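You operate a simulated robot arm through the tools that you are given. There is no shell and no other tool.

You are at the controls of a simulated robot arm. One attempt, no reset.

JOB
Switch the water from the right row to zone 2: line gauge to 2.0 bar, then one run.
Fine: Shut the row valve, open that zone alone, press the run pad once and shut the zone after the run.

Only the result counts: the job must be done as asked and must still hold three seconds after the hand-in. Knocking over, shifting, dropping, spilling or breaking anything else fails it.

ROBOT AND FRAMES
A 6-joint arm with a fingered hand, fixed in place. Base frame: the origin is on the floor under the middle of its stand, x ahead of it, y to its left, z up; the work surface is at about z = 0.74. Units: m, rad, N and s.
With the tool pointing down near the work surface it reaches from about 0.1 to 0.72 m from the base axis. Its first joint turns from -2.007 to 2.007 rad. Payload 4 kg.
Tool frame: the origin (TCP) lies between the finger pads and is the grasp point; the fingertips stand 0.026 m ahead of it; z points along the fingers, y is the line along which they close. The gripper opens to 0.164 m; its body begins 0.073 m behind the TCP. The gripper is a hand of 5 fingers: y runs from the thumb to the fingers, the wrist lies at [0, 0, -0.239] in the tool frame, and closing takes about 1.5 s.
Orientation is that of the tool frame in the base frame, as [roll, pitch, yaw] about the fixed x, y, z axes, in that order (R = Rz(yaw) Ry(pitch) Rx(roll)). With the fingers straight down and closing along the base's y, the tool's x points along the base's -x, its y along +y and its z along -z.

CONTROLS
- The arm moves only by the tool step_arm. Its argument "steps" is a list of rows, each an object (a shift or turn left out is 0, a gripper value left out holds the last) with "offset": the shift along the tool's x, y, z in mm, a list of three; "angular": the turn, a rotation vector about the tool's x, y, z in rad, a list of three; "jaw": the closure, from 0 (fully open) to 1 (shut). In form: [{"offset": [tx, ty, tz], "angular": [rx, ry, rz], "jaw": jaw}, ...]. A call has 1 to 20 rows; each row is the pose to reach, as a shift and turn from the pose commanded when the call began, along the tool's axes at that moment. Each row takes 0.2 s and may step no farther than 0.05 m and 0.15 rad from the row before; otherwise, or with a gripper value out of range, the whole call is refused. Where a pose cannot be reached the arm comes as near as it can. A force on the tool above 50 N (or 10 N above the force at the start of the call, whichever is more), or a blocked arm, ends the call early, and 0.2 s more pass. Each finger travels about 0.045 m/s and halts on what it meets, pressing with about 26 N; the grip force reading is that of the motor and also rises with nothing between the fingers. The clock runs only during rows and for 0.2 s after the last one: add rows that repeat a pose to give the fingers time. The reply holds the time, the measured pose of the TCP, the force on the tool along the base axes, the opening and the grip force, in the units named above and with some noise, with the torque about the TCP (base axes, N m) and any sound that the robot's microphone picked up.
- Cameras (640 x 400 px; columns grow to the right, rows downward): "scene" is fixed at [0.2202, 0.4965, 1.4529]; the picture's right is [-0.93, -0.37, 0.00], its down [-0.13, 0.33, -0.93] and it looks along [0.35, -0.87, -0.36] (base axes); focal length 309 px, centre (320, 200). "wrist" rides on the gripper at [0.051, -0.07, -0.093] in the tool frame; the picture's right is [0.81, 0.59, 0.00], its down [-0.43, 0.59, -0.68] and it looks along [-0.40, 0.55, 0.74] (tool axes); focal length 270 px, centre (320, 200). There is no depth. A picture from a camera that has moved, and an enlarged one, comes with that camera's place and axes in the base frame and with its lens. The place of the scene camera against the robot may be out by one fixed shift of up to 0.012 m in any direction.
- snapshot(camera): a new picture of that camera. It takes no simulated time.
- move_column(by): slides the trunk up (or, below 0, down) by that many m; the arm rides with it, the base frame stays. It gives what a move gives, with no picture.
- grasp_type(shape): the hand has 5 fingers and takes this shape, open, in about a second: jaw (thumb against the fingers, like two jaws); tri (thumb and two fingers); tip (a fingertip pinch); poke (one finger out to press); point (the index stretched); flat (the hand flat); cup (the hand cupped); fist (a fist). The gripper value then closes the fingers along that shape, each until it touches; the sizes above hold for jaw. It gives what a move gives, with no picture.
- enlarge(camera, box): a new picture of the part [left, top, right, bottom] of that camera's present view, enlarged. It takes no simulated time.
- close_job(): hands the job in; it is judged then, once.

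Places have to be worked out from the pictures, the camera data and where the tool is seen. Open the gripper and draw the arm clear of the work before you hand the job in, unless the task says otherwise.

The tools are called after "Request:" by a JSON object that holds its "name" and its "arguments". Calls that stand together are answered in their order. step_arm: Moves the arm, as the interface text tells. Its arguments: {"type":"object","properties":{"steps":{"type":"array","items":{"type":"object","properties":{"offset":{"type":"array","items":{"type":"number"}},"angular":{"type":"array","items":{"type":"number"}},"jaw":{"type":"number"}}}}},"required":["steps"]} The other tools are called the same way: move_column (by) moves the trunk up or down; grasp_type (shape) gives the hand a shape; snapshot (camera) takes a picture; enlarge (camera, box) takes an enlarged picture of a part of a camera's view; close_job () hands the job in.

At the start:

```text
time: 0.0
tcp_pos: [0.4245, -0.4189, 1.3731]
ee_rot: [3.141, 0.0, -3.139]
wrist_force: [0.6, 0.0, 0.5]
torque: [0.01, -0.01, 0.01]
finger_gap: 0.1639
grip_force: 0.1
shape: jaw
trunk travel left (down, up): [-0.925, 0.065]
```

scene: 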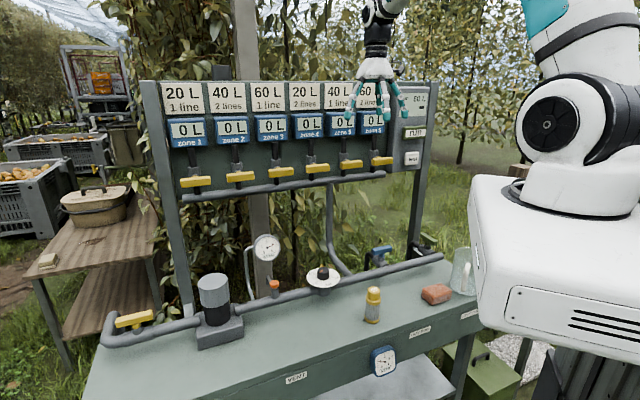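
wrist: 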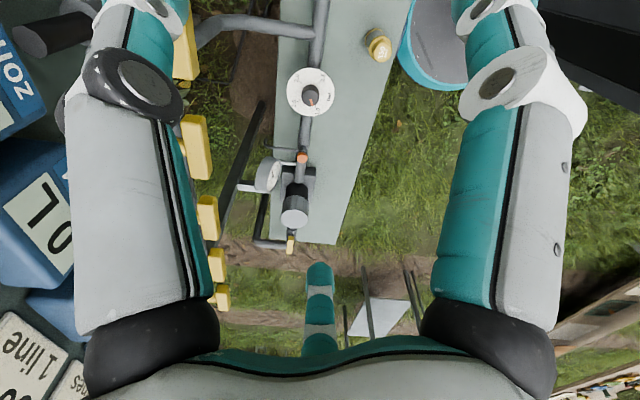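

The scene shows a manifold with six zone valves, a pipe with a gauge, a regulator, and a few other valves. I'll enlarge parts of the scene to read the labels and states.

Request:
{"name": "enlarge", "arguments": {"camera": "scene", "box": [150, 70, 300, 200]}}

Request:
{"name": "enlarge", "arguments": {"camera": "scene", "box": [290, 70, 440, 200]}}

Request:
{"name": "enlarge", "arguments": {"camera": "scene", "box": [90, 220, 290, 350]}}

Request:
{"name": "enlarge", "arguments": {"camera": "scene", "box": [240, 220, 380, 310]}}

Request:
{"name": "enlarge", "arguments": {"camera": "scene", "box": [340, 230, 500, 330]}}

Request:
{"name": "enlarge", "arguments": {"camera": "scene", "box": [260, 300, 500, 400]}}

```text
3.08 times, centred on (225, 135) of scene
camera zoom: at [0.2202, 0.4965, 1.4529], right [-0.93, -0.37, 0.0], down [-0.13, 0.33, -0.93], along [0.35, -0.87, -0.36], focal length 951 px, centre (612, 400)
```

zoom: 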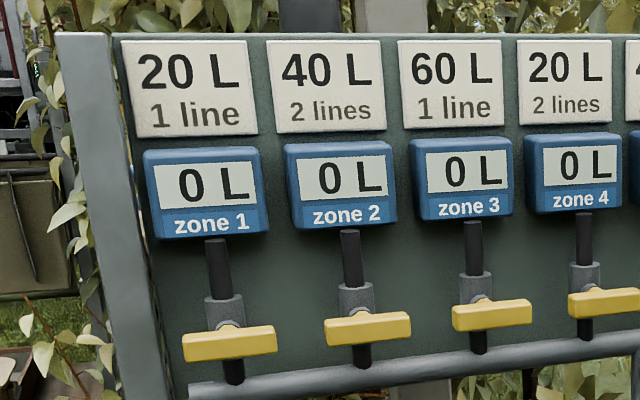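

```text
3.08 times, centred on (365, 135) of scene
camera zoom: at [0.2202, 0.4965, 1.4529], right [-0.93, -0.37, 0.0], down [-0.13, 0.33, -0.93], along [0.35, -0.87, -0.36], focal length 951 px, centre (182, 400)
```

zoom: 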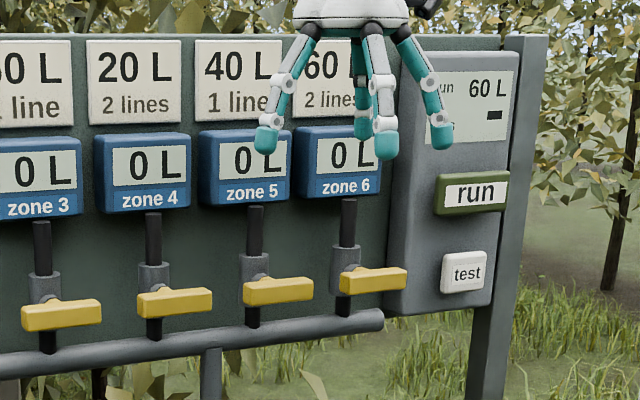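

```text
3.08 times, centred on (190, 285) of scene
camera zoom: at [0.2202, 0.4965, 1.4529], right [-0.93, -0.37, 0.0], down [-0.13, 0.33, -0.93], along [0.35, -0.87, -0.36], focal length 951 px, centre (720, -62)
```

zoom: 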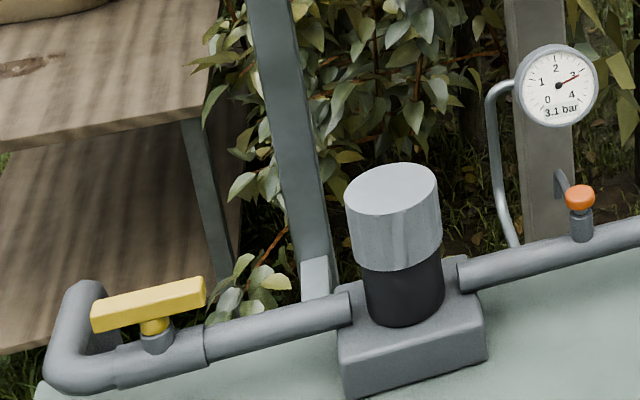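

```text
4.44 times, centred on (310, 265) of scene
camera zoom: at [0.2202, 0.4965, 1.4529], right [-0.93, -0.37, 0.0], down [-0.13, 0.33, -0.93], along [0.35, -0.87, -0.36], focal length 1373 px, centre (364, -89)
```

zoom: 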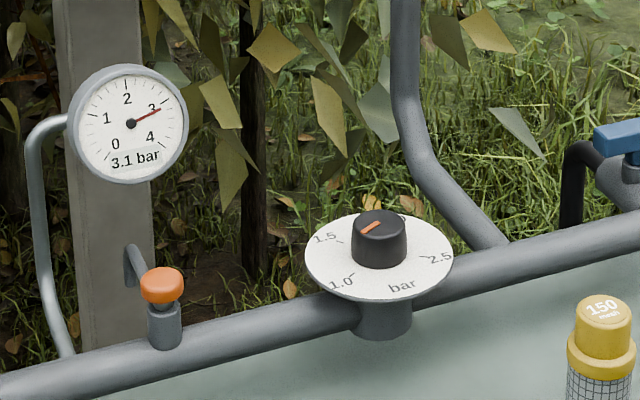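

```text
4.00 times, centred on (420, 280) of scene
camera zoom: at [0.2202, 0.4965, 1.4529], right [-0.93, -0.37, 0.0], down [-0.13, 0.33, -0.93], along [0.35, -0.87, -0.36], focal length 1236 px, centre (-80, -120)
```

zoom: 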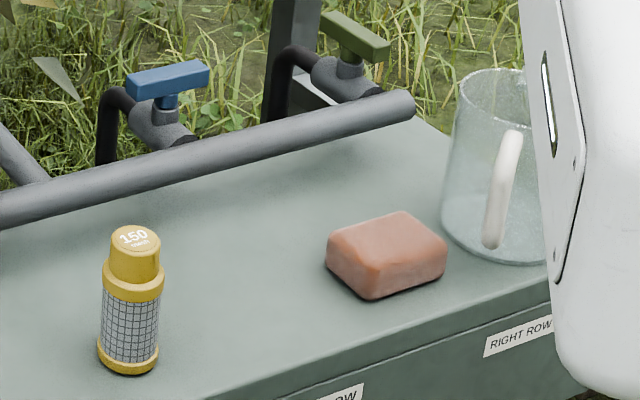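

```text
2.67 times, centred on (380, 350) of scene
camera zoom: at [0.2202, 0.4965, 1.4529], right [-0.93, -0.37, 0.0], down [-0.13, 0.33, -0.93], along [0.35, -0.87, -0.36], focal length 824 px, centre (160, -200)
```

zoom: 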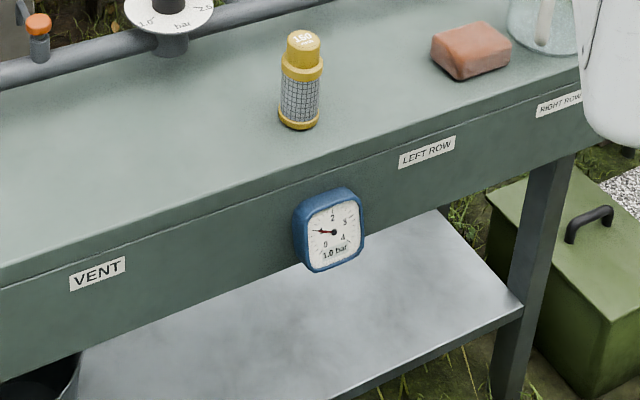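

From the two cameras I judge the bench runs diagonally: its right is about (-0.73,-0.69) and its depth about (0.69,-0.73). The zone 2 handle is near (0.784,-0.253,1.18), the regulator knob near (0.533,-0.307,0.862) and the green right-row valve near (0.23,-0.69,0.85). I'll back off and turn the hand to face the panel so the wrist camera sees more.

Request:
{"name": "step_arm", "arguments": {"steps": [{"offset": [10, 10, 0], "angular": [0.104, -0.098, 0]}, {"offset": [20, 20, 0], "angular": [0.208, -0.196, 0]}, {"offset": [30, 30, 0], "angular": [0.312, -0.294, 0]}, {"offset": [40, 42, 0], "angular": [0.416, -0.392, 0]}, {"offset": [50, 53, 0], "angular": [0.52, -0.49, 0]}, {"offset": [60, 63, 0], "angular": [0.624, -0.588, 0]}, {"offset": [70, 74, 0], "angular": [0.728, -0.686, 0]}, {"offset": [82, 87, 0], "angular": [0.832, -0.784, 0]}, {"offset": [82, 87, 0], "angular": [0.936, -0.882, 0]}, {"offset": [82, 87, 0], "angular": [1.04, -0.98, 0]}, {"offset": [82, 87, 0], "angular": [1.1435, -1.0775, 0]}]}}

```text
time: 2.4
tcp_pos: [0.4012, -0.4118, 1.3552]
ee_rot: [-1.573, 0.756, -2.386]
wrist_force: [1.0, 0.2, -0.8]
torque: [0.0, -0.02, -0.01]
finger_gap: 0.1641
grip_force: 0.0
shape: jaw
out of reach, approached as far as the arm can: row 6, 7, 8, 9, 10, 11
trunk travel left (down, up): [-0.925, 0.065]
```

The orientation was reached, but the arm could not draw back as far as I asked because the wrist was too near the base. I'll take a look from here.

Request:
{"name": "snapshot", "arguments": {"camera": "wrist"}}

Request:
{"name": "snapshot", "arguments": {"camera": "scene"}}

```text
taken
camera wrist: at [0.2755, -0.4007, 1.3704], right [-0.14, -0.13, -0.98], down [0.06, 0.99, -0.14], along [0.99, -0.08, -0.13], focal length 270 px, centre (320, 200)
```

wrist: 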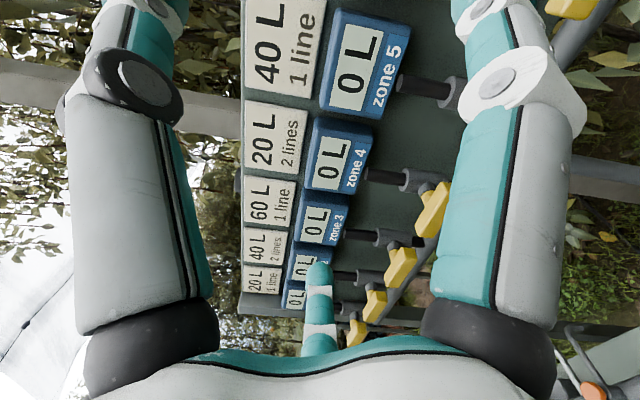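

```text
taken
```

scene: 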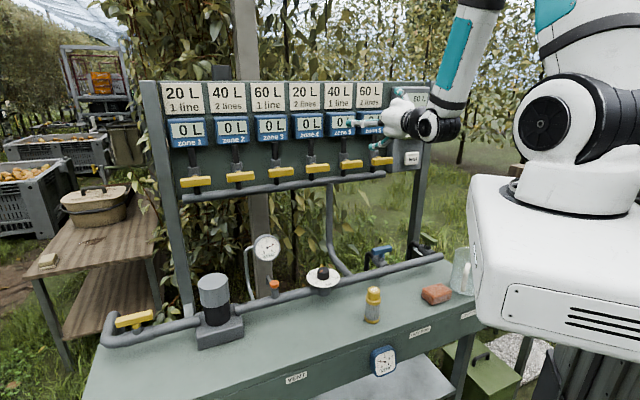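

Next I want a close look at the right-row valve. I'll roll the hand about its axis so the closing line runs along the bench, which lets the wrist camera look right and down.

Request:
{"name": "step_arm", "arguments": {"steps": [{"angular": [0, 0, -0.145]}, {"angular": [0, 0, -0.29]}, {"angular": [0, 0, -0.435]}, {"angular": [0, 0, -0.58]}, {"angular": [0, 0, -0.725]}, {"angular": [0, 0, -0.87]}, {"angular": [0, 0, -1.015]}, {"angular": [0, 0, -1.16]}, {"angular": [0, 0, -1.305]}, {"angular": [0, 0, -1.45]}, {"angular": [0, 0, -1.595]}, {"angular": [0, 0, -1.74]}, {"angular": [0, 0, -1.885]}, {"angular": [0, 0, -2.03]}, {"angular": [0, 0, -2.175]}, {"angular": [0, 0, -2.32]}]}}

```text
time: 5.8
tcp_pos: [0.3776, -0.4258, 1.3907]
ee_rot: [3.1, -1.01, -1.059]
wrist_force: [3.8, -1.9, 4.7]
torque: [0.18, 0.36, -0.34]
finger_gap: 0.164
grip_force: 0.1
shape: jaw
out of reach, approached as far as the arm can: row 5, 6, 7, 8, 9, 10, 11, 12, 13, 14, 15, 16
trunk travel left (down, up): [-0.925, 0.065]
```

The arm can't hold a level hand this close to its base, so I'll move forward, right and down while tilting the hand 45° down, to look at the row valves.

Request:
{"name": "step_arm", "arguments": {"steps": [{"offset": [-15, 10, 40], "angular": [0, -0.08, 0]}, {"offset": [-30, 20, 80], "angular": [0, -0.16, 0]}, {"offset": [-60, 40, 85], "angular": [0, -0.24, 0]}, {"offset": [-90, 60, 85], "angular": [0, -0.32, 0]}, {"offset": [-120, 80, 85], "angular": [0, -0.4, 0]}, {"offset": [-155, 100, 85], "angular": [0, -0.48, 0]}, {"offset": [-190, 120, 85], "angular": [0, -0.56, 0]}, {"offset": [-225, 140, 85], "angular": [0, -0.64, 0]}, {"offset": [-260, 155, 85], "angular": [0, -0.72, 0]}, {"offset": [-293, 170, 85], "angular": [0, -0.785, 0]}]}}

Request:
{"name": "snapshot", "arguments": {"camera": "wrist"}}

Request:
{"name": "snapshot", "arguments": {"camera": "scene"}}

```text
time: 8.0
tcp_pos: [0.1636, -0.4514, 1.1075]
ee_rot: [3.098, -0.303, -1.12]
wrist_force: [-0.6, -1.0, 0.7]
torque: [0.04, -0.09, -0.03]
finger_gap: 0.1641
grip_force: 0.0
shape: jaw
out of reach, approached as far as the arm can: row 6, 7, 8, 9, 10
trunk travel left (down, up): [-0.925, 0.065]
```

```text
taken
camera wrist: at [0.2379, -0.438, 1.2081], right [-0.19, -0.94, 0.27], down [-0.78, 0.31, 0.54], along [-0.59, -0.1, -0.8], focal length 270 px, centre (320, 200)
```

wrist: 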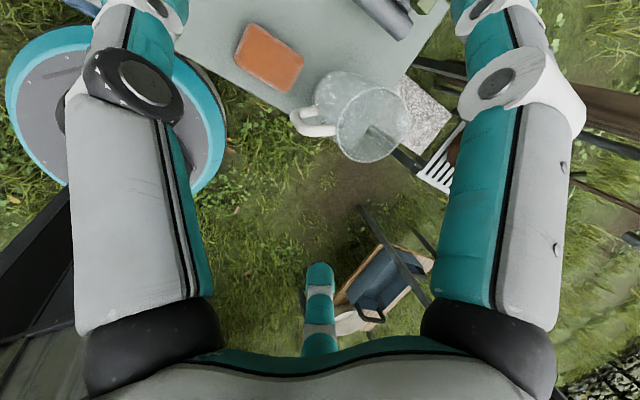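

```text
taken
```

scene: 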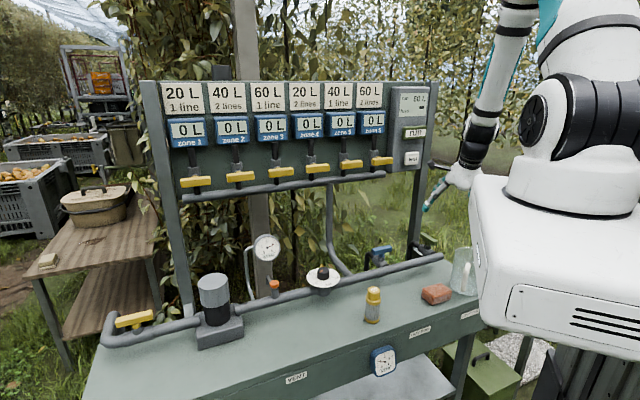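

The roll seems limited by a wrist joint that depends on the arm's azimuth. I'll shift left and yaw the hand about 13° so the pose is reachable, and the camera should then see the row valves.

Request:
{"name": "step_arm", "arguments": {"steps": [{"offset": [7, -17, 0], "angular": [-0.041, 0, 0.041]}, {"offset": [14, -34, 0], "angular": [-0.082, 0, 0.082]}, {"offset": [20, -51, 0], "angular": [-0.123, 0, 0.123]}, {"offset": [27, -68, 0], "angular": [-0.164, 0, 0.164]}, {"offset": [27, -68, 0], "angular": [-0.164, 0, 0.164]}]}}

Request:
{"name": "snapshot", "arguments": {"camera": "wrist"}}

```text
time: 9.2
tcp_pos: [0.2284, -0.4203, 1.08]
ee_rot: [2.962, -0.339, -1.285]
wrist_force: [0.2, 0.0, -0.4]
torque: [0.02, 0.03, 0.0]
finger_gap: 0.1637
grip_force: 0.1
shape: jaw
out of reach, approached as far as the arm can: row 1, 2, 3, 4, 5
trunk travel left (down, up): [-0.925, 0.065]
```

```text
taken
camera wrist: at [0.3152, -0.4167, 1.1716], right [-0.35, -0.86, 0.37], down [-0.63, 0.51, 0.59], along [-0.69, -0.03, -0.72], focal length 270 px, centre (320, 200)
```

wrist: 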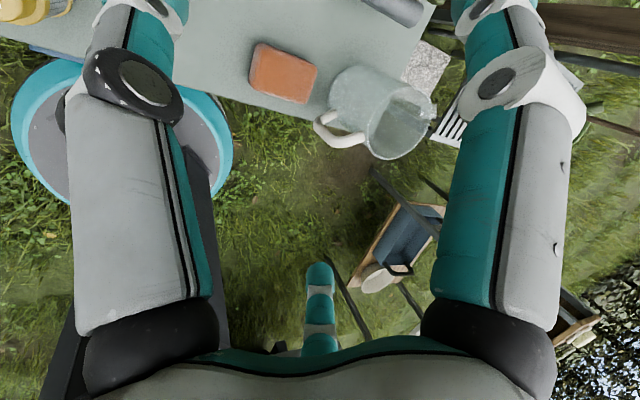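

The hand is too near the shoulder for that tilt. I'll go back to a straight-down hand a little higher, then roll it so that the camera looks away from the robot toward the bench's far side.

Request:
{"name": "step_arm", "arguments": {"steps": [{"offset": [6, 0, -18], "angular": [0, -0.131, 0]}, {"offset": [12, 0, -36], "angular": [0, -0.262, 0]}, {"offset": [18, 0, -54], "angular": [0, -0.393, 0]}, {"offset": [24, 0, -72], "angular": [0, -0.524, 0]}, {"offset": [30, 0, -90], "angular": [0, -0.655, 0]}, {"offset": [35, 0, -106], "angular": [0, -0.785, 0]}, {"offset": [35, 0, -106], "angular": [0, -0.785, 0]}]}}

```text
time: 10.8
tcp_pos: [0.1206, -0.1945, 0.9451]
ee_rot: [2.991, 0.195, -1.392]
wrist_force: [-0.5, 0.0, 1.1]
torque: [0.0, 0.02, -0.01]
finger_gap: 0.1639
grip_force: 0.1
shape: jaw
out of reach, approached as far as the arm can: row 1, 2, 3, 4, 5, 6, 7
trunk travel left (down, up): [-0.925, 0.065]
```

The solver drifted toward the base (TCP now at about 0.12,-0.19,0.945). I'll check the scene before recovering.

Request:
{"name": "snapshot", "arguments": {"camera": "scene"}}

Request:
{"name": "snapshot", "arguments": {"camera": "wrist"}}

```text
taken
```

scene: 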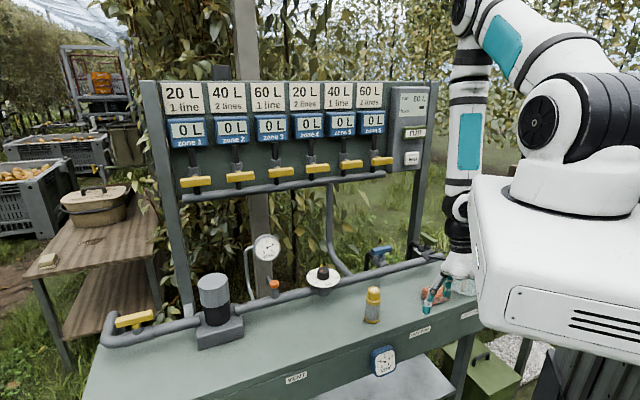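

```text
taken
camera wrist: at [0.214, -0.2431, 1.0159], right [-0.43, -0.9, -0.07], down [-0.53, 0.18, 0.83], along [-0.73, 0.39, -0.55], focal length 270 px, centre (320, 200)
```

wrist: 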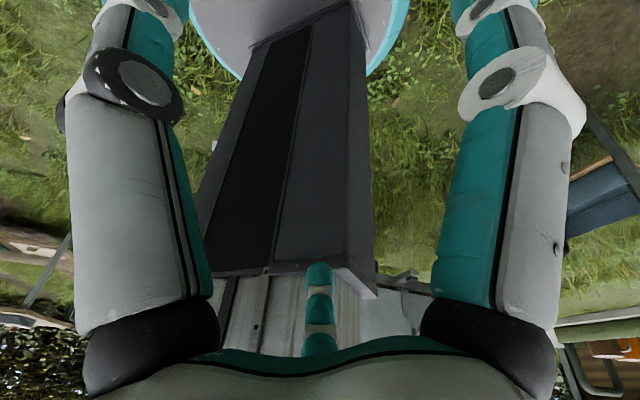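

The arm is clear of everything. I'll roll the hand back the other way, which should make the pose reachable again and lift it up and out.

Request:
{"name": "step_arm", "arguments": {"steps": [{"angular": [0, 0, 0.14]}, {"angular": [0, 0, 0.28]}, {"angular": [0, 0, 0.42]}, {"angular": [0, 0, 0.56]}, {"angular": [0, 0, 0.7]}, {"angular": [0, 0, 0.84]}, {"angular": [0, 0, 0.98]}, {"angular": [0, 0, 1.12]}, {"angular": [0, 0, 1.26]}, {"angular": [0, 0, 1.4]}]}}

Request:
{"name": "snapshot", "arguments": {"camera": "scene"}}

```text
time: 13.0
tcp_pos: [0.1347, -0.1934, 0.9596]
ee_rot: [2.924, -0.114, -2.767]
wrist_force: [-0.5, -0.7, 0.4]
torque: [-0.01, -0.01, -0.02]
finger_gap: 0.164
grip_force: 0.0
shape: jaw
trunk travel left (down, up): [-0.925, 0.065]
```

```text
taken
```

scene: 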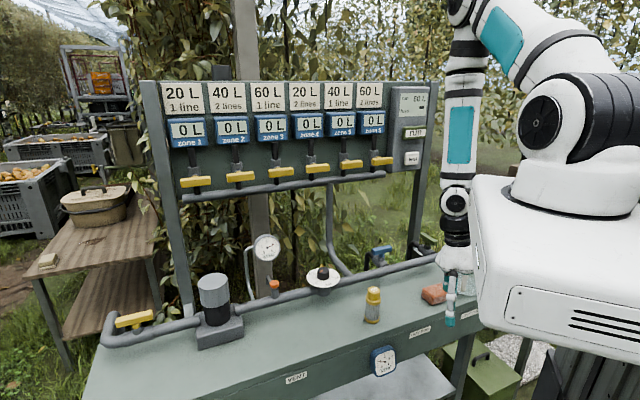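

Reachable again, and readings show offsets count from the pose actually reached. I'll lift up and out toward the bench while straightening the hand to point down.

Request:
{"name": "step_arm", "arguments": {"steps": [{"offset": [5, -14, -40], "angular": [0.03, -0.016, 0]}, {"offset": [10, -28, -80], "angular": [0.06, -0.032, 0]}, {"offset": [18, -50, -120], "angular": [0.09, -0.048, 0]}, {"offset": [33, -85, -145], "angular": [0.12, -0.064, 0]}, {"offset": [48, -120, -165], "angular": [0.15, -0.08, 0]}, {"offset": [63, -155, -180], "angular": [0.18, -0.096, 0]}, {"offset": [77, -190, -192], "angular": [0.2165, -0.1148, 0]}, {"offset": [91, -224, -204], "angular": [0.2165, -0.1148, 0]}]}}

Request:
{"name": "snapshot", "arguments": {"camera": "wrist"}}

```text
time: 14.8
tcp_pos: [0.1969, -0.4439, 1.1081]
ee_rot: [-3.13, -0.074, -2.81]
wrist_force: [0.1, 0.0, 0.1]
torque: [0.04, 0.02, 0.0]
finger_gap: 0.1639
grip_force: 0.1
shape: jaw
out of reach, approached as far as the arm can: row 5, 6, 7, 8
trunk travel left (down, up): [-0.925, 0.065]
```

```text
taken
camera wrist: at [0.1783, -0.5222, 1.2049], right [-0.95, 0.29, 0.05], down [0.26, 0.73, 0.64], along [0.15, 0.62, -0.77], focal length 270 px, centre (320, 200)
```

wrist: 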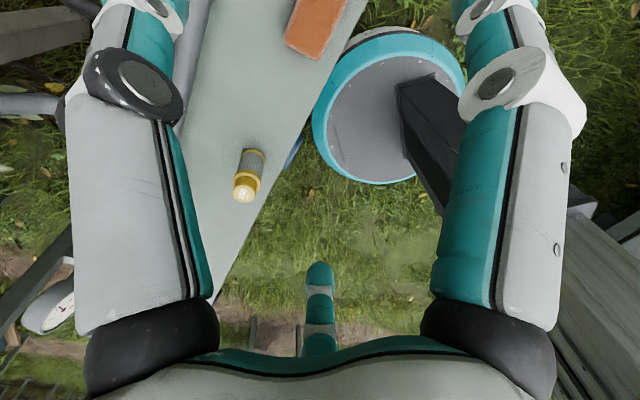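

The arm is cramped because its shoulder sits too high for this region. I'll lower the trunk in stages, raising the hand between them, to get a better working posture.

Request:
{"name": "move_column", "arguments": {"by": -0.1}}

Request:
{"name": "step_arm", "arguments": {"steps": [{"offset": [0, 0, -40]}, {"offset": [0, 0, -80]}, {"offset": [0, 0, -110]}]}}

Request:
{"name": "move_column", "arguments": {"by": -0.1}}

Request:
{"name": "step_arm", "arguments": {"steps": [{"offset": [0, 0, -40]}, {"offset": [0, 0, -80]}, {"offset": [0, 0, -110]}]}}

```text
time: 16.1
tcp_pos: [0.1965, -0.4408, 1.0089]
ee_rot: [-3.131, -0.073, -2.81]
wrist_force: [-0.1, 0.0, 0.3]
torque: [0.01, 0.04, -0.02]
finger_gap: 0.1641
grip_force: 0.1
shape: jaw
trunk travel left (down, up): [-0.825, 0.165]
```

```text
time: 16.9
tcp_pos: [0.2078, -0.4346, 1.1184]
ee_rot: [-3.13, -0.084, -2.816]
wrist_force: [-0.1, 0.2, -0.4]
torque: [-0.02, -0.01, -0.01]
finger_gap: 0.1641
grip_force: 0.1
shape: jaw
out of reach, approached as far as the arm can: row 2, 3
trunk travel left (down, up): [-0.825, 0.165]
```

```text
time: 18.3
tcp_pos: [0.2083, -0.4367, 1.0193]
ee_rot: [-3.13, -0.082, -2.816]
wrist_force: [0.3, -0.7, -0.5]
torque: [0.03, 0.02, 0.0]
finger_gap: 0.1639
grip_force: 0.0
shape: jaw
trunk travel left (down, up): [-0.725, 0.265]
```

```text
time: 19.1
tcp_pos: [0.2166, -0.4275, 1.1308]
ee_rot: [-3.126, -0.09, -2.821]
wrist_force: [0.2, -0.3, -0.6]
torque: [-0.04, -0.02, 0.01]
finger_gap: 0.1642
grip_force: 0.1
shape: jaw
trunk travel left (down, up): [-0.725, 0.265]
```

That worked. Now I'll roll the hand so the camera looks across the bench toward the row valves.

Request:
{"name": "step_arm", "arguments": {"steps": [{"angular": [0, 0, 0.14]}, {"angular": [0, 0, 0.28]}, {"angular": [0, 0, 0.42]}, {"angular": [0, 0, 0.56]}, {"angular": [0, 0, 0.7]}, {"angular": [0, 0, 0.84]}, {"angular": [0, 0, 0.98]}, {"angular": [0, 0, 1.12]}, {"angular": [0, 0, 1.26]}, {"angular": [0, 0, 1.4]}, {"angular": [0, 0, 1.54]}, {"angular": [0, 0, 1.68]}, {"angular": [0, 0, 1.82]}, {"angular": [0, 0, 1.96]}, {"angular": [0, 0, 2.08]}]}}

Request:
{"name": "snapshot", "arguments": {"camera": "wrist"}}

```text
time: 22.3
tcp_pos: [0.2178, -0.432, 1.1282]
ee_rot: [-3.075, 0.049, 1.388]
wrist_force: [0.2, 0.7, 0.7]
torque: [-0.02, -0.01, 0.05]
finger_gap: 0.1641
grip_force: 0.0
shape: jaw
trunk travel left (down, up): [-0.725, 0.265]
```

```text
taken
camera wrist: at [0.1653, -0.3659, 1.223], right [0.72, 0.69, -0.08], down [0.56, -0.51, 0.66], along [0.41, -0.52, -0.75], focal length 270 px, centre (320, 200)
```

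wrist: 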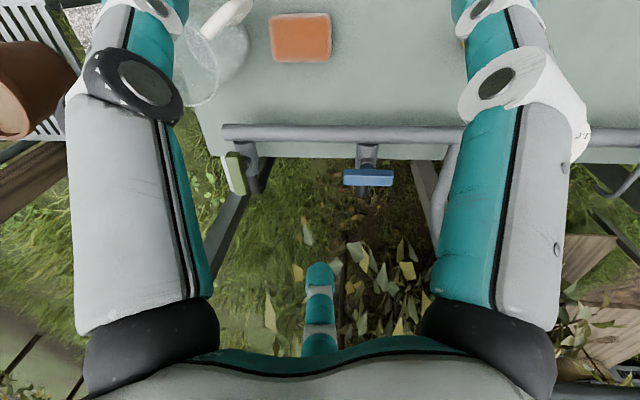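

The view works. The green handle runs along its stub (open) and the blue one runs across its stub (shut). I'll enlarge both for detail.

Request:
{"name": "enlarge", "arguments": {"camera": "wrist", "box": [180, 100, 300, 220]}}

Request:
{"name": "enlarge", "arguments": {"camera": "wrist", "box": [310, 110, 430, 220]}}

```text
3.33 times, centred on (240, 160) of wrist
camera zoom: at [0.1653, -0.3659, 1.223], right [0.72, 0.69, -0.08], down [0.56, -0.51, 0.66], along [0.41, -0.52, -0.75], focal length 901 px, centre (587, 333)
```

zoom: 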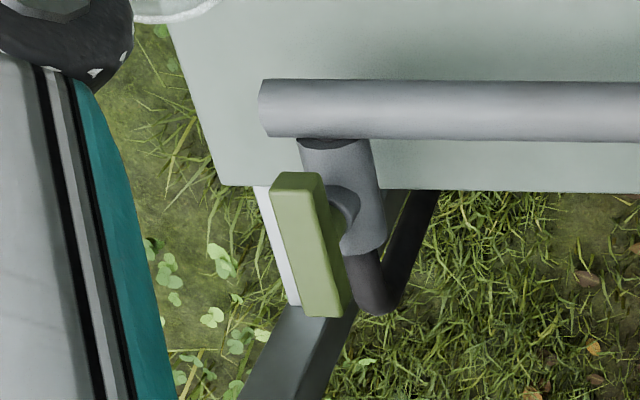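

```text
3.64 times, centred on (370, 165) of wrist
camera zoom: at [0.1653, -0.3659, 1.223], right [0.72, 0.69, -0.08], down [0.56, -0.51, 0.66], along [0.41, -0.52, -0.75], focal length 983 px, centre (138, 327)
```

zoom: 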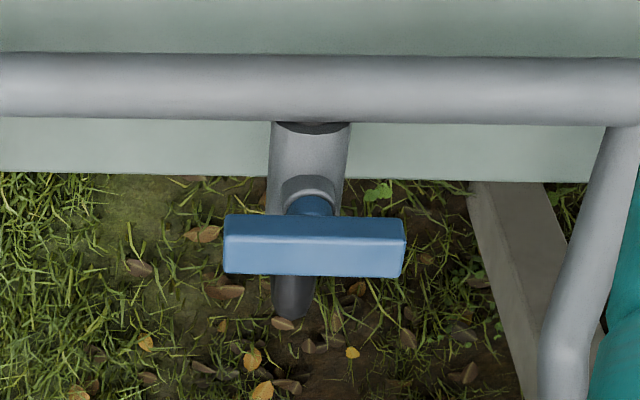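

Triangulating puts the green handle at about (0.231,-0.696,0.848), about 0.085 m long. I'll test the poke shape here, well above everything, to learn where the fingertip lies, since I also need it for the run pad.

Request:
{"name": "grasp_type", "arguments": {"shape": "poke"}}

Request:
{"name": "snapshot", "arguments": {"camera": "wrist"}}

Request:
{"name": "snapshot", "arguments": {"camera": "scene"}}

```text
time: 23.2
tcp_pos: [0.2178, -0.4328, 1.1278]
ee_rot: [-3.075, 0.052, 1.391]
wrist_force: [-0.6, -0.1, 0.3]
torque: [0.02, 0.0, 0.01]
finger_gap: 0.0001
grip_force: 0.1
shape: poke
trunk travel left (down, up): [-0.725, 0.265]
```

```text
taken
camera wrist: at [0.165, -0.3661, 1.2231], right [0.72, 0.69, -0.08], down [0.56, -0.51, 0.66], along [0.41, -0.52, -0.75], focal length 270 px, centre (320, 200)
```

wrist: 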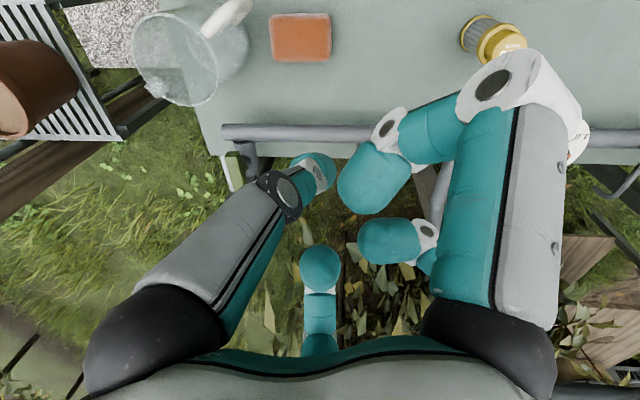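

```text
taken
```

scene: 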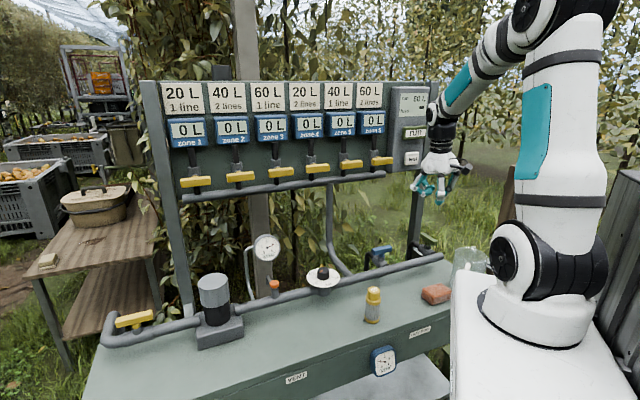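

I'll enlarge the scene around the hand to see which finger is out.

Request:
{"name": "enlarge", "arguments": {"camera": "scene", "box": [380, 110, 500, 230]}}

Request:
{"name": "enlarge", "arguments": {"camera": "wrist", "box": [220, 100, 460, 360]}}

```text
3.33 times, centred on (440, 170) of scene
camera zoom: at [0.2202, 0.4965, 1.4529], right [-0.93, -0.37, 0.0], down [-0.13, 0.33, -0.93], along [0.35, -0.87, -0.36], focal length 1030 px, centre (-80, 300)
```

zoom: 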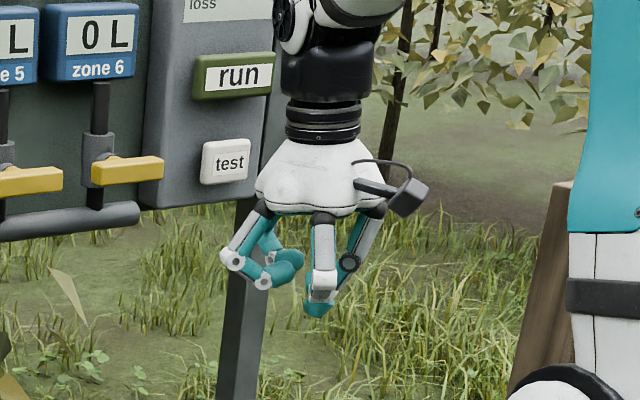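

```text
1.54 times, centred on (340, 230) of wrist
camera zoom: at [0.165, -0.3661, 1.2231], right [0.72, 0.69, -0.08], down [0.56, -0.51, 0.66], along [0.41, -0.52, -0.75], focal length 416 px, centre (289, 154)
```

zoom: 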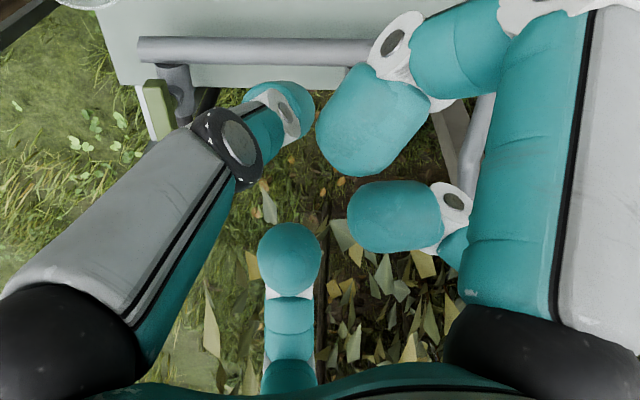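

The poke finger's tip lies close to the TCP, about 15–20 mm ahead of it, with the other fingers curled about 4 cm behind. The jug stands in front of the green valve, so I'll check its exact place, and read the control box display too.

Request:
{"name": "enlarge", "arguments": {"camera": "wrist", "box": [100, 0, 340, 150]}}

Request:
{"name": "enlarge", "arguments": {"camera": "scene", "box": [385, 80, 445, 180]}}

```text
2.67 times, centred on (220, 75) of wrist
camera zoom: at [0.165, -0.3661, 1.2231], right [0.72, 0.69, -0.08], down [0.56, -0.51, 0.66], along [0.41, -0.52, -0.75], focal length 721 px, centre (587, 533)
```

zoom: 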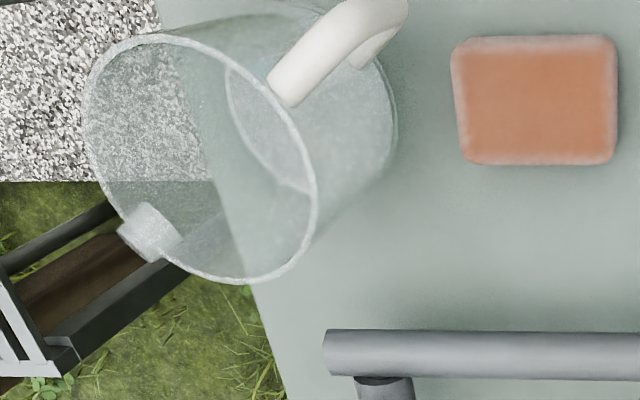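

```text
4.00 times, centred on (415, 130) of scene
camera zoom: at [0.2202, 0.4965, 1.4529], right [-0.93, -0.37, 0.0], down [-0.13, 0.33, -0.93], along [0.35, -0.87, -0.36], focal length 1236 px, centre (-60, 480)
```

zoom: 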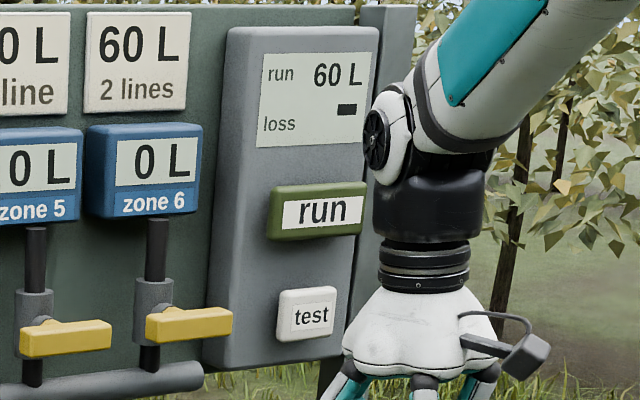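

The jug stands at about n 0.465, s 0.325 (bench frame) with its rim near z 0.91, so I must stay high over it. I'll move above the green handle at z 1.05 with the poke finger and look again.

Request:
{"name": "step_arm", "arguments": {"steps": [{"offset": [-35, 4, 5]}, {"offset": [-70, 8, 15]}, {"offset": [-105, 12, 30]}, {"offset": [-140, 15, 50]}, {"offset": [-175, 18, 70]}, {"offset": [-205, 21, 87]}, {"offset": [-205, 21, 87]}]}}

Request:
{"name": "snapshot", "arguments": {"camera": "wrist"}}

Request:
{"name": "snapshot", "arguments": {"camera": "scene"}}

```text
time: 24.8
tcp_pos: [0.1959, -0.643, 1.0512]
ee_rot: [-3.075, 0.05, 1.389]
wrist_force: [0.8, 0.0, 0.4]
torque: [-0.01, 0.0, -0.01]
finger_gap: 0.0
grip_force: 0.0
shape: poke
trunk travel left (down, up): [-0.725, 0.265]
```

```text
taken
camera wrist: at [0.1433, -0.5769, 1.1454], right [0.72, 0.69, -0.08], down [0.56, -0.51, 0.66], along [0.41, -0.52, -0.75], focal length 270 px, centre (320, 200)
```

wrist: 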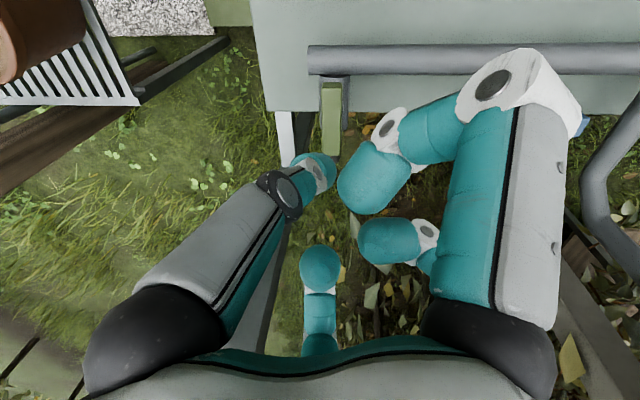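

```text
taken
```

scene: 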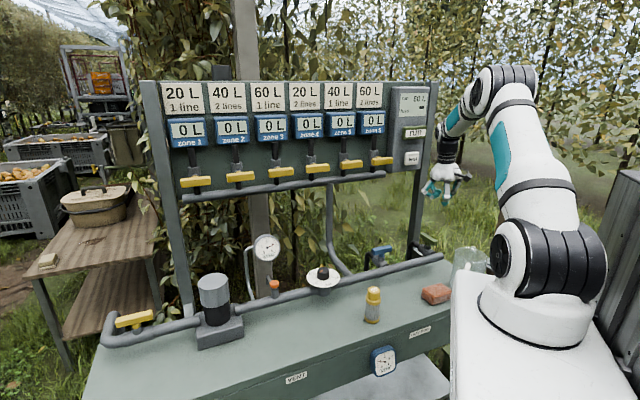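

The pose is good. I'll enlarge the green handle to refine its place.

Request:
{"name": "enlarge", "arguments": {"camera": "wrist", "box": [260, 40, 400, 200]}}

Request:
{"name": "enlarge", "arguments": {"camera": "scene", "box": [380, 130, 500, 280]}}

```text
2.50 times, centred on (330, 120) of wrist
camera zoom: at [0.1433, -0.5769, 1.1454], right [0.72, 0.69, -0.08], down [0.56, -0.51, 0.66], along [0.41, -0.52, -0.75], focal length 676 px, centre (295, 400)
```

zoom: 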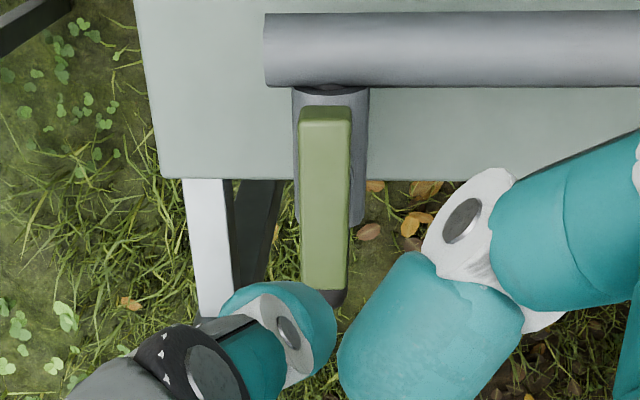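

```text
2.67 times, centred on (440, 205) of scene
camera zoom: at [0.2202, 0.4965, 1.4529], right [-0.93, -0.37, 0.0], down [-0.13, 0.33, -0.93], along [0.35, -0.87, -0.36], focal length 824 px, centre (0, 187)
```

zoom: 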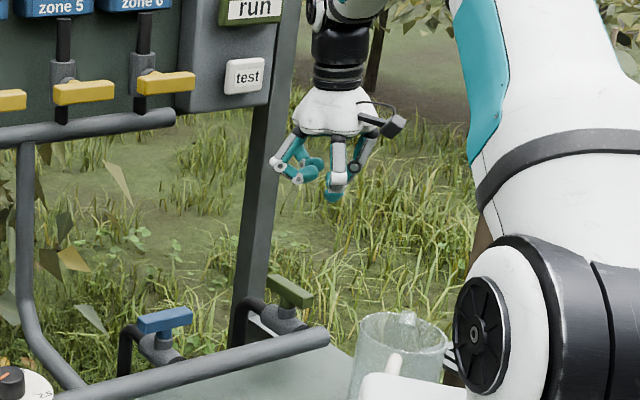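

The green handle is centred at about (0.229,-0.681), its top near z 0.86. The poke finger only protrudes about 2 cm past the curled fingers, so I'll see whether the "point" shape protrudes more.

Request:
{"name": "grasp_type", "arguments": {"shape": "point"}}

Request:
{"name": "snapshot", "arguments": {"camera": "wrist"}}

Request:
{"name": "enlarge", "arguments": {"camera": "scene", "box": [390, 130, 490, 230]}}

```text
time: 25.7
tcp_pos: [0.1964, -0.6429, 1.0508]
ee_rot: [-3.076, 0.05, 1.389]
wrist_force: [-0.5, 0.3, 0.4]
torque: [-0.01, -0.03, 0.01]
finger_gap: 0.158
grip_force: 0.1
shape: point
trunk travel left (down, up): [-0.725, 0.265]
```

```text
taken
camera wrist: at [0.1434, -0.5771, 1.1453], right [0.72, 0.69, -0.08], down [0.56, -0.51, 0.66], along [0.41, -0.52, -0.75], focal length 270 px, centre (320, 200)
```

wrist: 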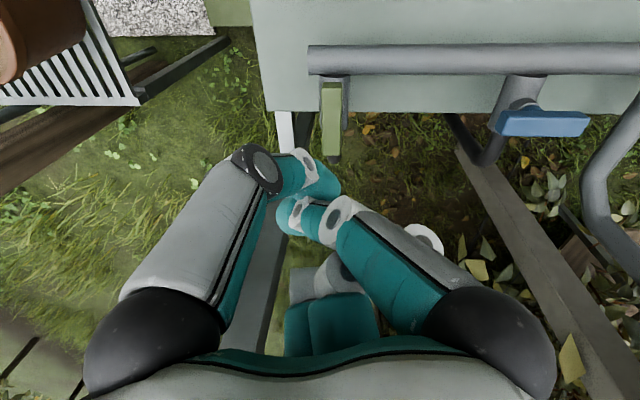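

```text
4.00 times, centred on (440, 180) of scene
camera zoom: at [0.2202, 0.4965, 1.4529], right [-0.93, -0.37, 0.0], down [-0.13, 0.33, -0.93], along [0.35, -0.87, -0.36], focal length 1236 px, centre (-160, 280)
```

zoom: 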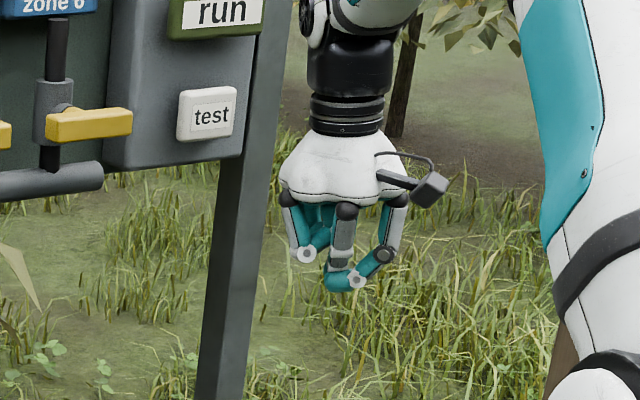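

"Point" is no better. I'll instead grip the green handle with the jaw shape from above and turn the hand. First I switch to jaw, tilt the wrist slightly back toward the robot and centre above the handle.

Request:
{"name": "grasp_type", "arguments": {"shape": "jaw"}}

Request:
{"name": "step_arm", "arguments": {"steps": [{"offset": [-10, 13, 0], "angular": [-0.089, -0.016, 0]}, {"offset": [-20, 26, 0], "angular": [-0.178, -0.032, 0]}, {"offset": [-31, 39, -1], "angular": [-0.178, -0.032, 0]}, {"offset": [-31, 39, -1], "angular": [-0.178, -0.032, 0]}]}}

Request:
{"name": "step_arm", "arguments": {"steps": [{"angular": [0, 0, -0.135]}, {"angular": [0, 0, -0.27]}, {"angular": [0, 0, -0.405]}, {"angular": [0, 0, -0.54]}, {"angular": [0, 0, -0.675]}, {"angular": [0, 0, -0.81]}, {"angular": [0, 0, -0.94]}]}}

Request:
{"name": "snapshot", "arguments": {"camera": "wrist"}}

Request:
{"name": "snapshot", "arguments": {"camera": "scene"}}

```text
time: 26.6
tcp_pos: [0.1962, -0.6439, 1.0515]
ee_rot: [-3.076, 0.051, 1.388]
wrist_force: [0.1, -0.7, 0.4]
torque: [-0.03, -0.01, -0.01]
finger_gap: 0.1635
grip_force: 0.0
shape: jaw
trunk travel left (down, up): [-0.725, 0.265]
```

```text
time: 27.6
tcp_pos: [0.2279, -0.6799, 1.0502]
ee_rot: [3.03, 0.082, 1.391]
wrist_force: [-0.5, 0.6, 0.5]
torque: [0.0, 0.01, 0.0]
finger_gap: 0.1641
grip_force: 0.0
shape: jaw
trunk travel left (down, up): [-0.725, 0.265]
```

```text
time: 29.2
tcp_pos: [0.2265, -0.6783, 1.0501]
ee_rot: [-3.141, 0.139, 2.336]
wrist_force: [0.1, 0.7, -0.3]
torque: [0.03, -0.02, -0.03]
finger_gap: 0.1639
grip_force: 0.1
shape: jaw
trunk travel left (down, up): [-0.725, 0.265]
```

```text
taken
camera wrist: at [0.1336, -0.6804, 1.1353], right [-0.13, 0.98, -0.11], down [0.66, 0.17, 0.73], along [0.74, 0.02, -0.67], focal length 270 px, centre (320, 200)
```

wrist: 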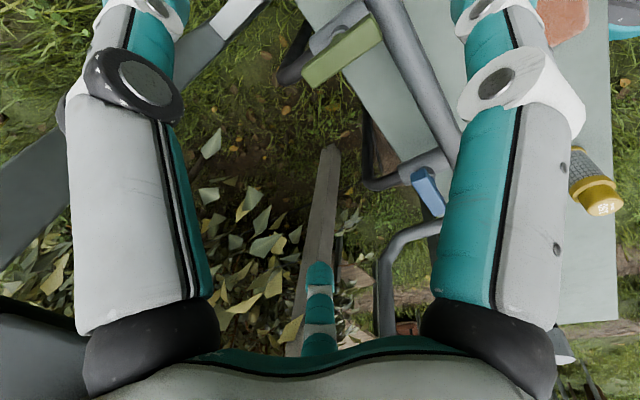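

```text
taken
```

scene: 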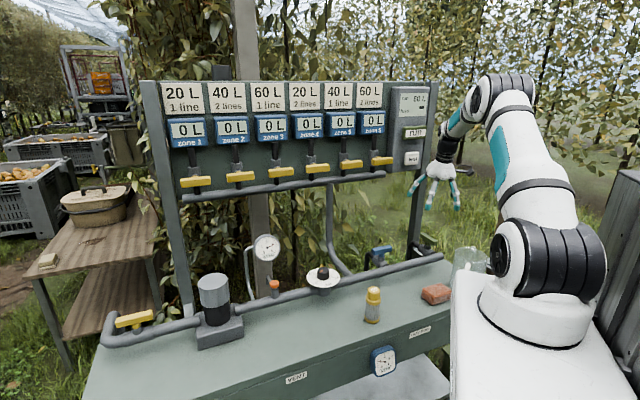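

The hand is centred over the handle. The hand looks like five fingers spread radially, so I'll try the "tri" shape (thumb and two fingers) for a cleaner grip and look at it.

Request:
{"name": "grasp_type", "arguments": {"shape": "tri"}}

Request:
{"name": "snapshot", "arguments": {"camera": "wrist"}}

Request:
{"name": "enlarge", "arguments": {"camera": "scene", "box": [390, 120, 490, 220]}}

```text
time: 30.1
tcp_pos: [0.2264, -0.6787, 1.0502]
ee_rot: [-3.139, 0.141, 2.332]
wrist_force: [-0.3, -0.3, 0.1]
torque: [-0.01, 0.01, -0.03]
finger_gap: 0.1637
grip_force: 0.0
shape: tri
trunk travel left (down, up): [-0.725, 0.265]
```

```text
taken
camera wrist: at [0.1335, -0.6802, 1.1353], right [-0.13, 0.99, -0.11], down [0.66, 0.17, 0.73], along [0.74, 0.02, -0.67], focal length 270 px, centre (320, 200)
```

wrist: 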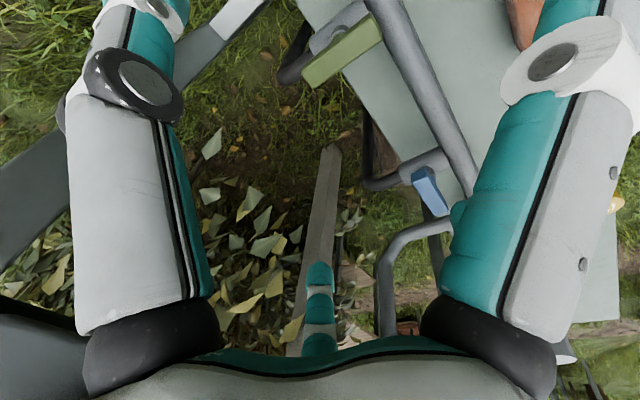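

```text
4.00 times, centred on (440, 170) of scene
camera zoom: at [0.2202, 0.4965, 1.4529], right [-0.93, -0.37, 0.0], down [-0.13, 0.33, -0.93], along [0.35, -0.87, -0.36], focal length 1236 px, centre (-160, 320)
```

zoom: 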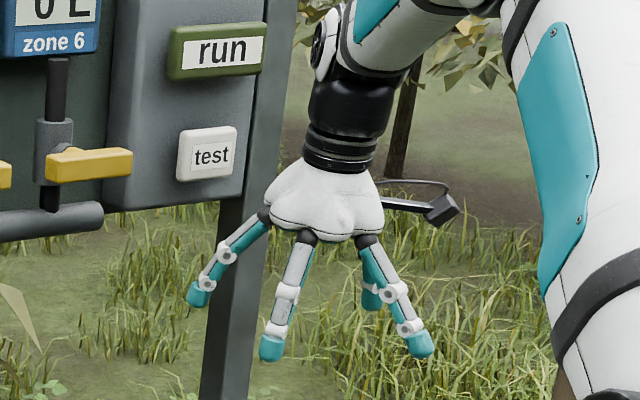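

Tri spreads a finger outward, which is worse near obstacles. I'll go back to jaw and watch how it closes in free air.

Request:
{"name": "grasp_type", "arguments": {"shape": "jaw"}}

Request:
{"name": "step_arm", "arguments": {"steps": [{"jaw": 0.7}, {"jaw": 0.7}, {"jaw": 0.7}, {"jaw": 0.7}, {"jaw": 0.7}, {"jaw": 0.7}, {"jaw": 0.7}]}}

Request:
{"name": "snapshot", "arguments": {"camera": "wrist"}}

Request:
{"name": "enlarge", "arguments": {"camera": "scene", "box": [390, 120, 490, 220]}}

```text
time: 31.0
tcp_pos: [0.2268, -0.6779, 1.0513]
ee_rot: [-3.14, 0.138, 2.332]
wrist_force: [0.7, -0.4, 0.3]
torque: [0.01, 0.02, 0.01]
finger_gap: 0.164
grip_force: 0.0
shape: jaw
trunk travel left (down, up): [-0.725, 0.265]
```

```text
time: 32.6
tcp_pos: [0.2274, -0.6781, 1.0503]
ee_rot: [-3.14, 0.141, 2.333]
wrist_force: [0.0, 0.0, -0.5]
torque: [-0.01, -0.03, 0.02]
finger_gap: 0.0497
grip_force: 0.0
shape: jaw
trunk travel left (down, up): [-0.725, 0.265]
```

```text
taken
camera wrist: at [0.1335, -0.6802, 1.1353], right [-0.13, 0.99, -0.11], down [0.66, 0.17, 0.73], along [0.74, 0.02, -0.67], focal length 270 px, centre (320, 200)
```

wrist: 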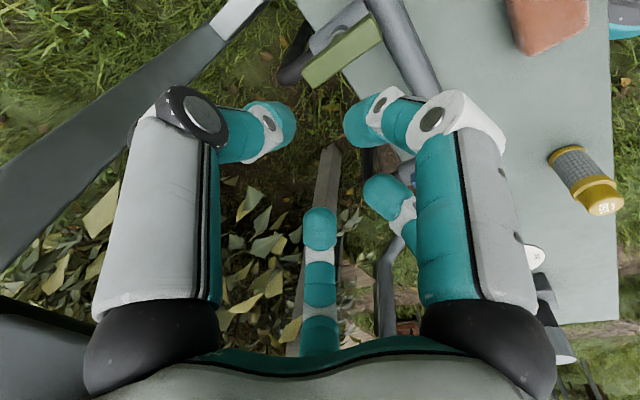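

```text
4.00 times, centred on (440, 170) of scene
camera zoom: at [0.2202, 0.4965, 1.4529], right [-0.93, -0.37, 0.0], down [-0.13, 0.33, -0.93], along [0.35, -0.87, -0.36], focal length 1236 px, centre (-160, 320)
```

zoom: 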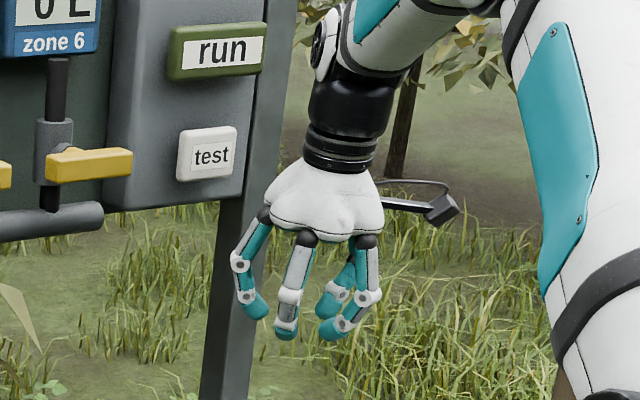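

The fingers close radially, like a five-finger cage. Fully closed they should form a compact cone that could push a handle's end, so I'll check that.

Request:
{"name": "step_arm", "arguments": {"steps": [{"jaw": 1.0}, {"jaw": 1.0}, {"jaw": 1.0}, {"jaw": 1.0}, {"jaw": 1.0}]}}

Request:
{"name": "snapshot", "arguments": {"camera": "wrist"}}

Request:
{"name": "enlarge", "arguments": {"camera": "scene", "box": [390, 120, 490, 220]}}

```text
time: 33.8
tcp_pos: [0.2277, -0.6784, 1.0495]
ee_rot: [-3.141, 0.141, 2.333]
wrist_force: [0.1, -1.0, 0.4]
torque: [0.02, -0.03, 0.0]
finger_gap: 0.0
grip_force: 26.1
shape: jaw
trunk travel left (down, up): [-0.725, 0.265]
```

```text
taken
camera wrist: at [0.1335, -0.6802, 1.1353], right [-0.13, 0.99, -0.11], down [0.66, 0.17, 0.73], along [0.74, 0.02, -0.67], focal length 270 px, centre (320, 200)
```

wrist: 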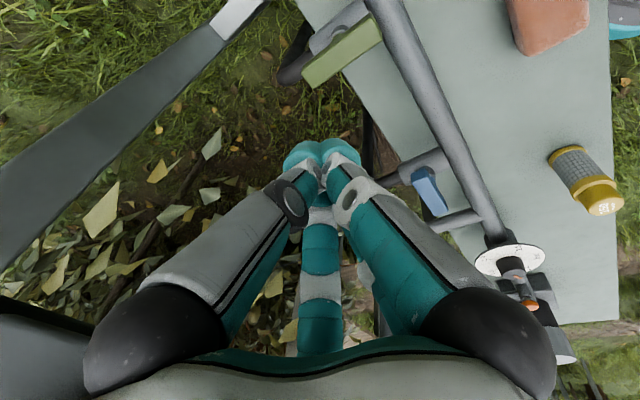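

```text
4.00 times, centred on (440, 170) of scene
camera zoom: at [0.2202, 0.4965, 1.4529], right [-0.93, -0.37, 0.0], down [-0.13, 0.33, -0.93], along [0.35, -0.87, -0.36], focal length 1236 px, centre (-160, 320)
```

zoom: 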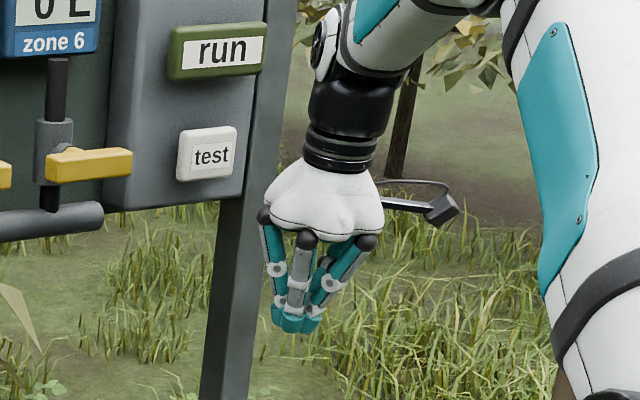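

The closed cone is compact (about 24 mm radius, tip 26 mm ahead of the TCP), so it makes a good pusher. I'll descend beside the near end of the green handle on its right side, first to z 0.95.

Request:
{"name": "step_arm", "arguments": {"steps": [{"offset": [15, -16, 20], "jaw": 1.0}, {"offset": [30, -32, 40], "jaw": 1.0}, {"offset": [43, -48, 64], "jaw": 1.0}, {"offset": [47, -48, 94], "jaw": 1.0}, {"offset": [47, -48, 94], "jaw": 1.0}]}}

Request:
{"name": "snapshot", "arguments": {"camera": "wrist"}}

Request:
{"name": "enlarge", "arguments": {"camera": "scene", "box": [370, 150, 490, 290]}}

```text
time: 35.0
tcp_pos: [0.168, -0.6872, 0.9509]
ee_rot: [-3.139, 0.14, 2.333]
wrist_force: [0.2, -0.4, 0.3]
torque: [0.03, 0.03, 0.0]
finger_gap: 0.0
grip_force: 25.9
shape: jaw
trunk travel left (down, up): [-0.725, 0.265]
```

```text
taken
camera wrist: at [0.0741, -0.6896, 1.0353], right [-0.13, 0.99, -0.11], down [0.66, 0.17, 0.73], along [0.74, 0.02, -0.67], focal length 270 px, centre (320, 200)
```

wrist: 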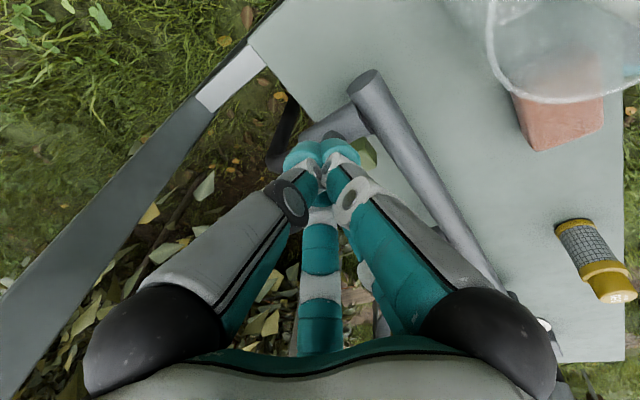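

```text
2.86 times, centred on (430, 220) of scene
camera zoom: at [0.2202, 0.4965, 1.4529], right [-0.93, -0.37, 0.0], down [-0.13, 0.33, -0.93], along [0.35, -0.87, -0.36], focal length 883 px, centre (6, 143)
```

zoom: 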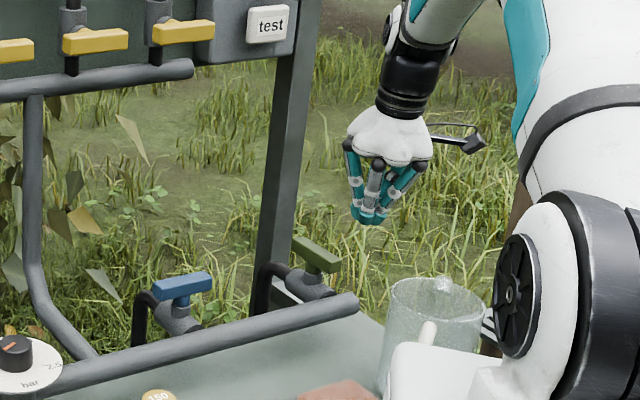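

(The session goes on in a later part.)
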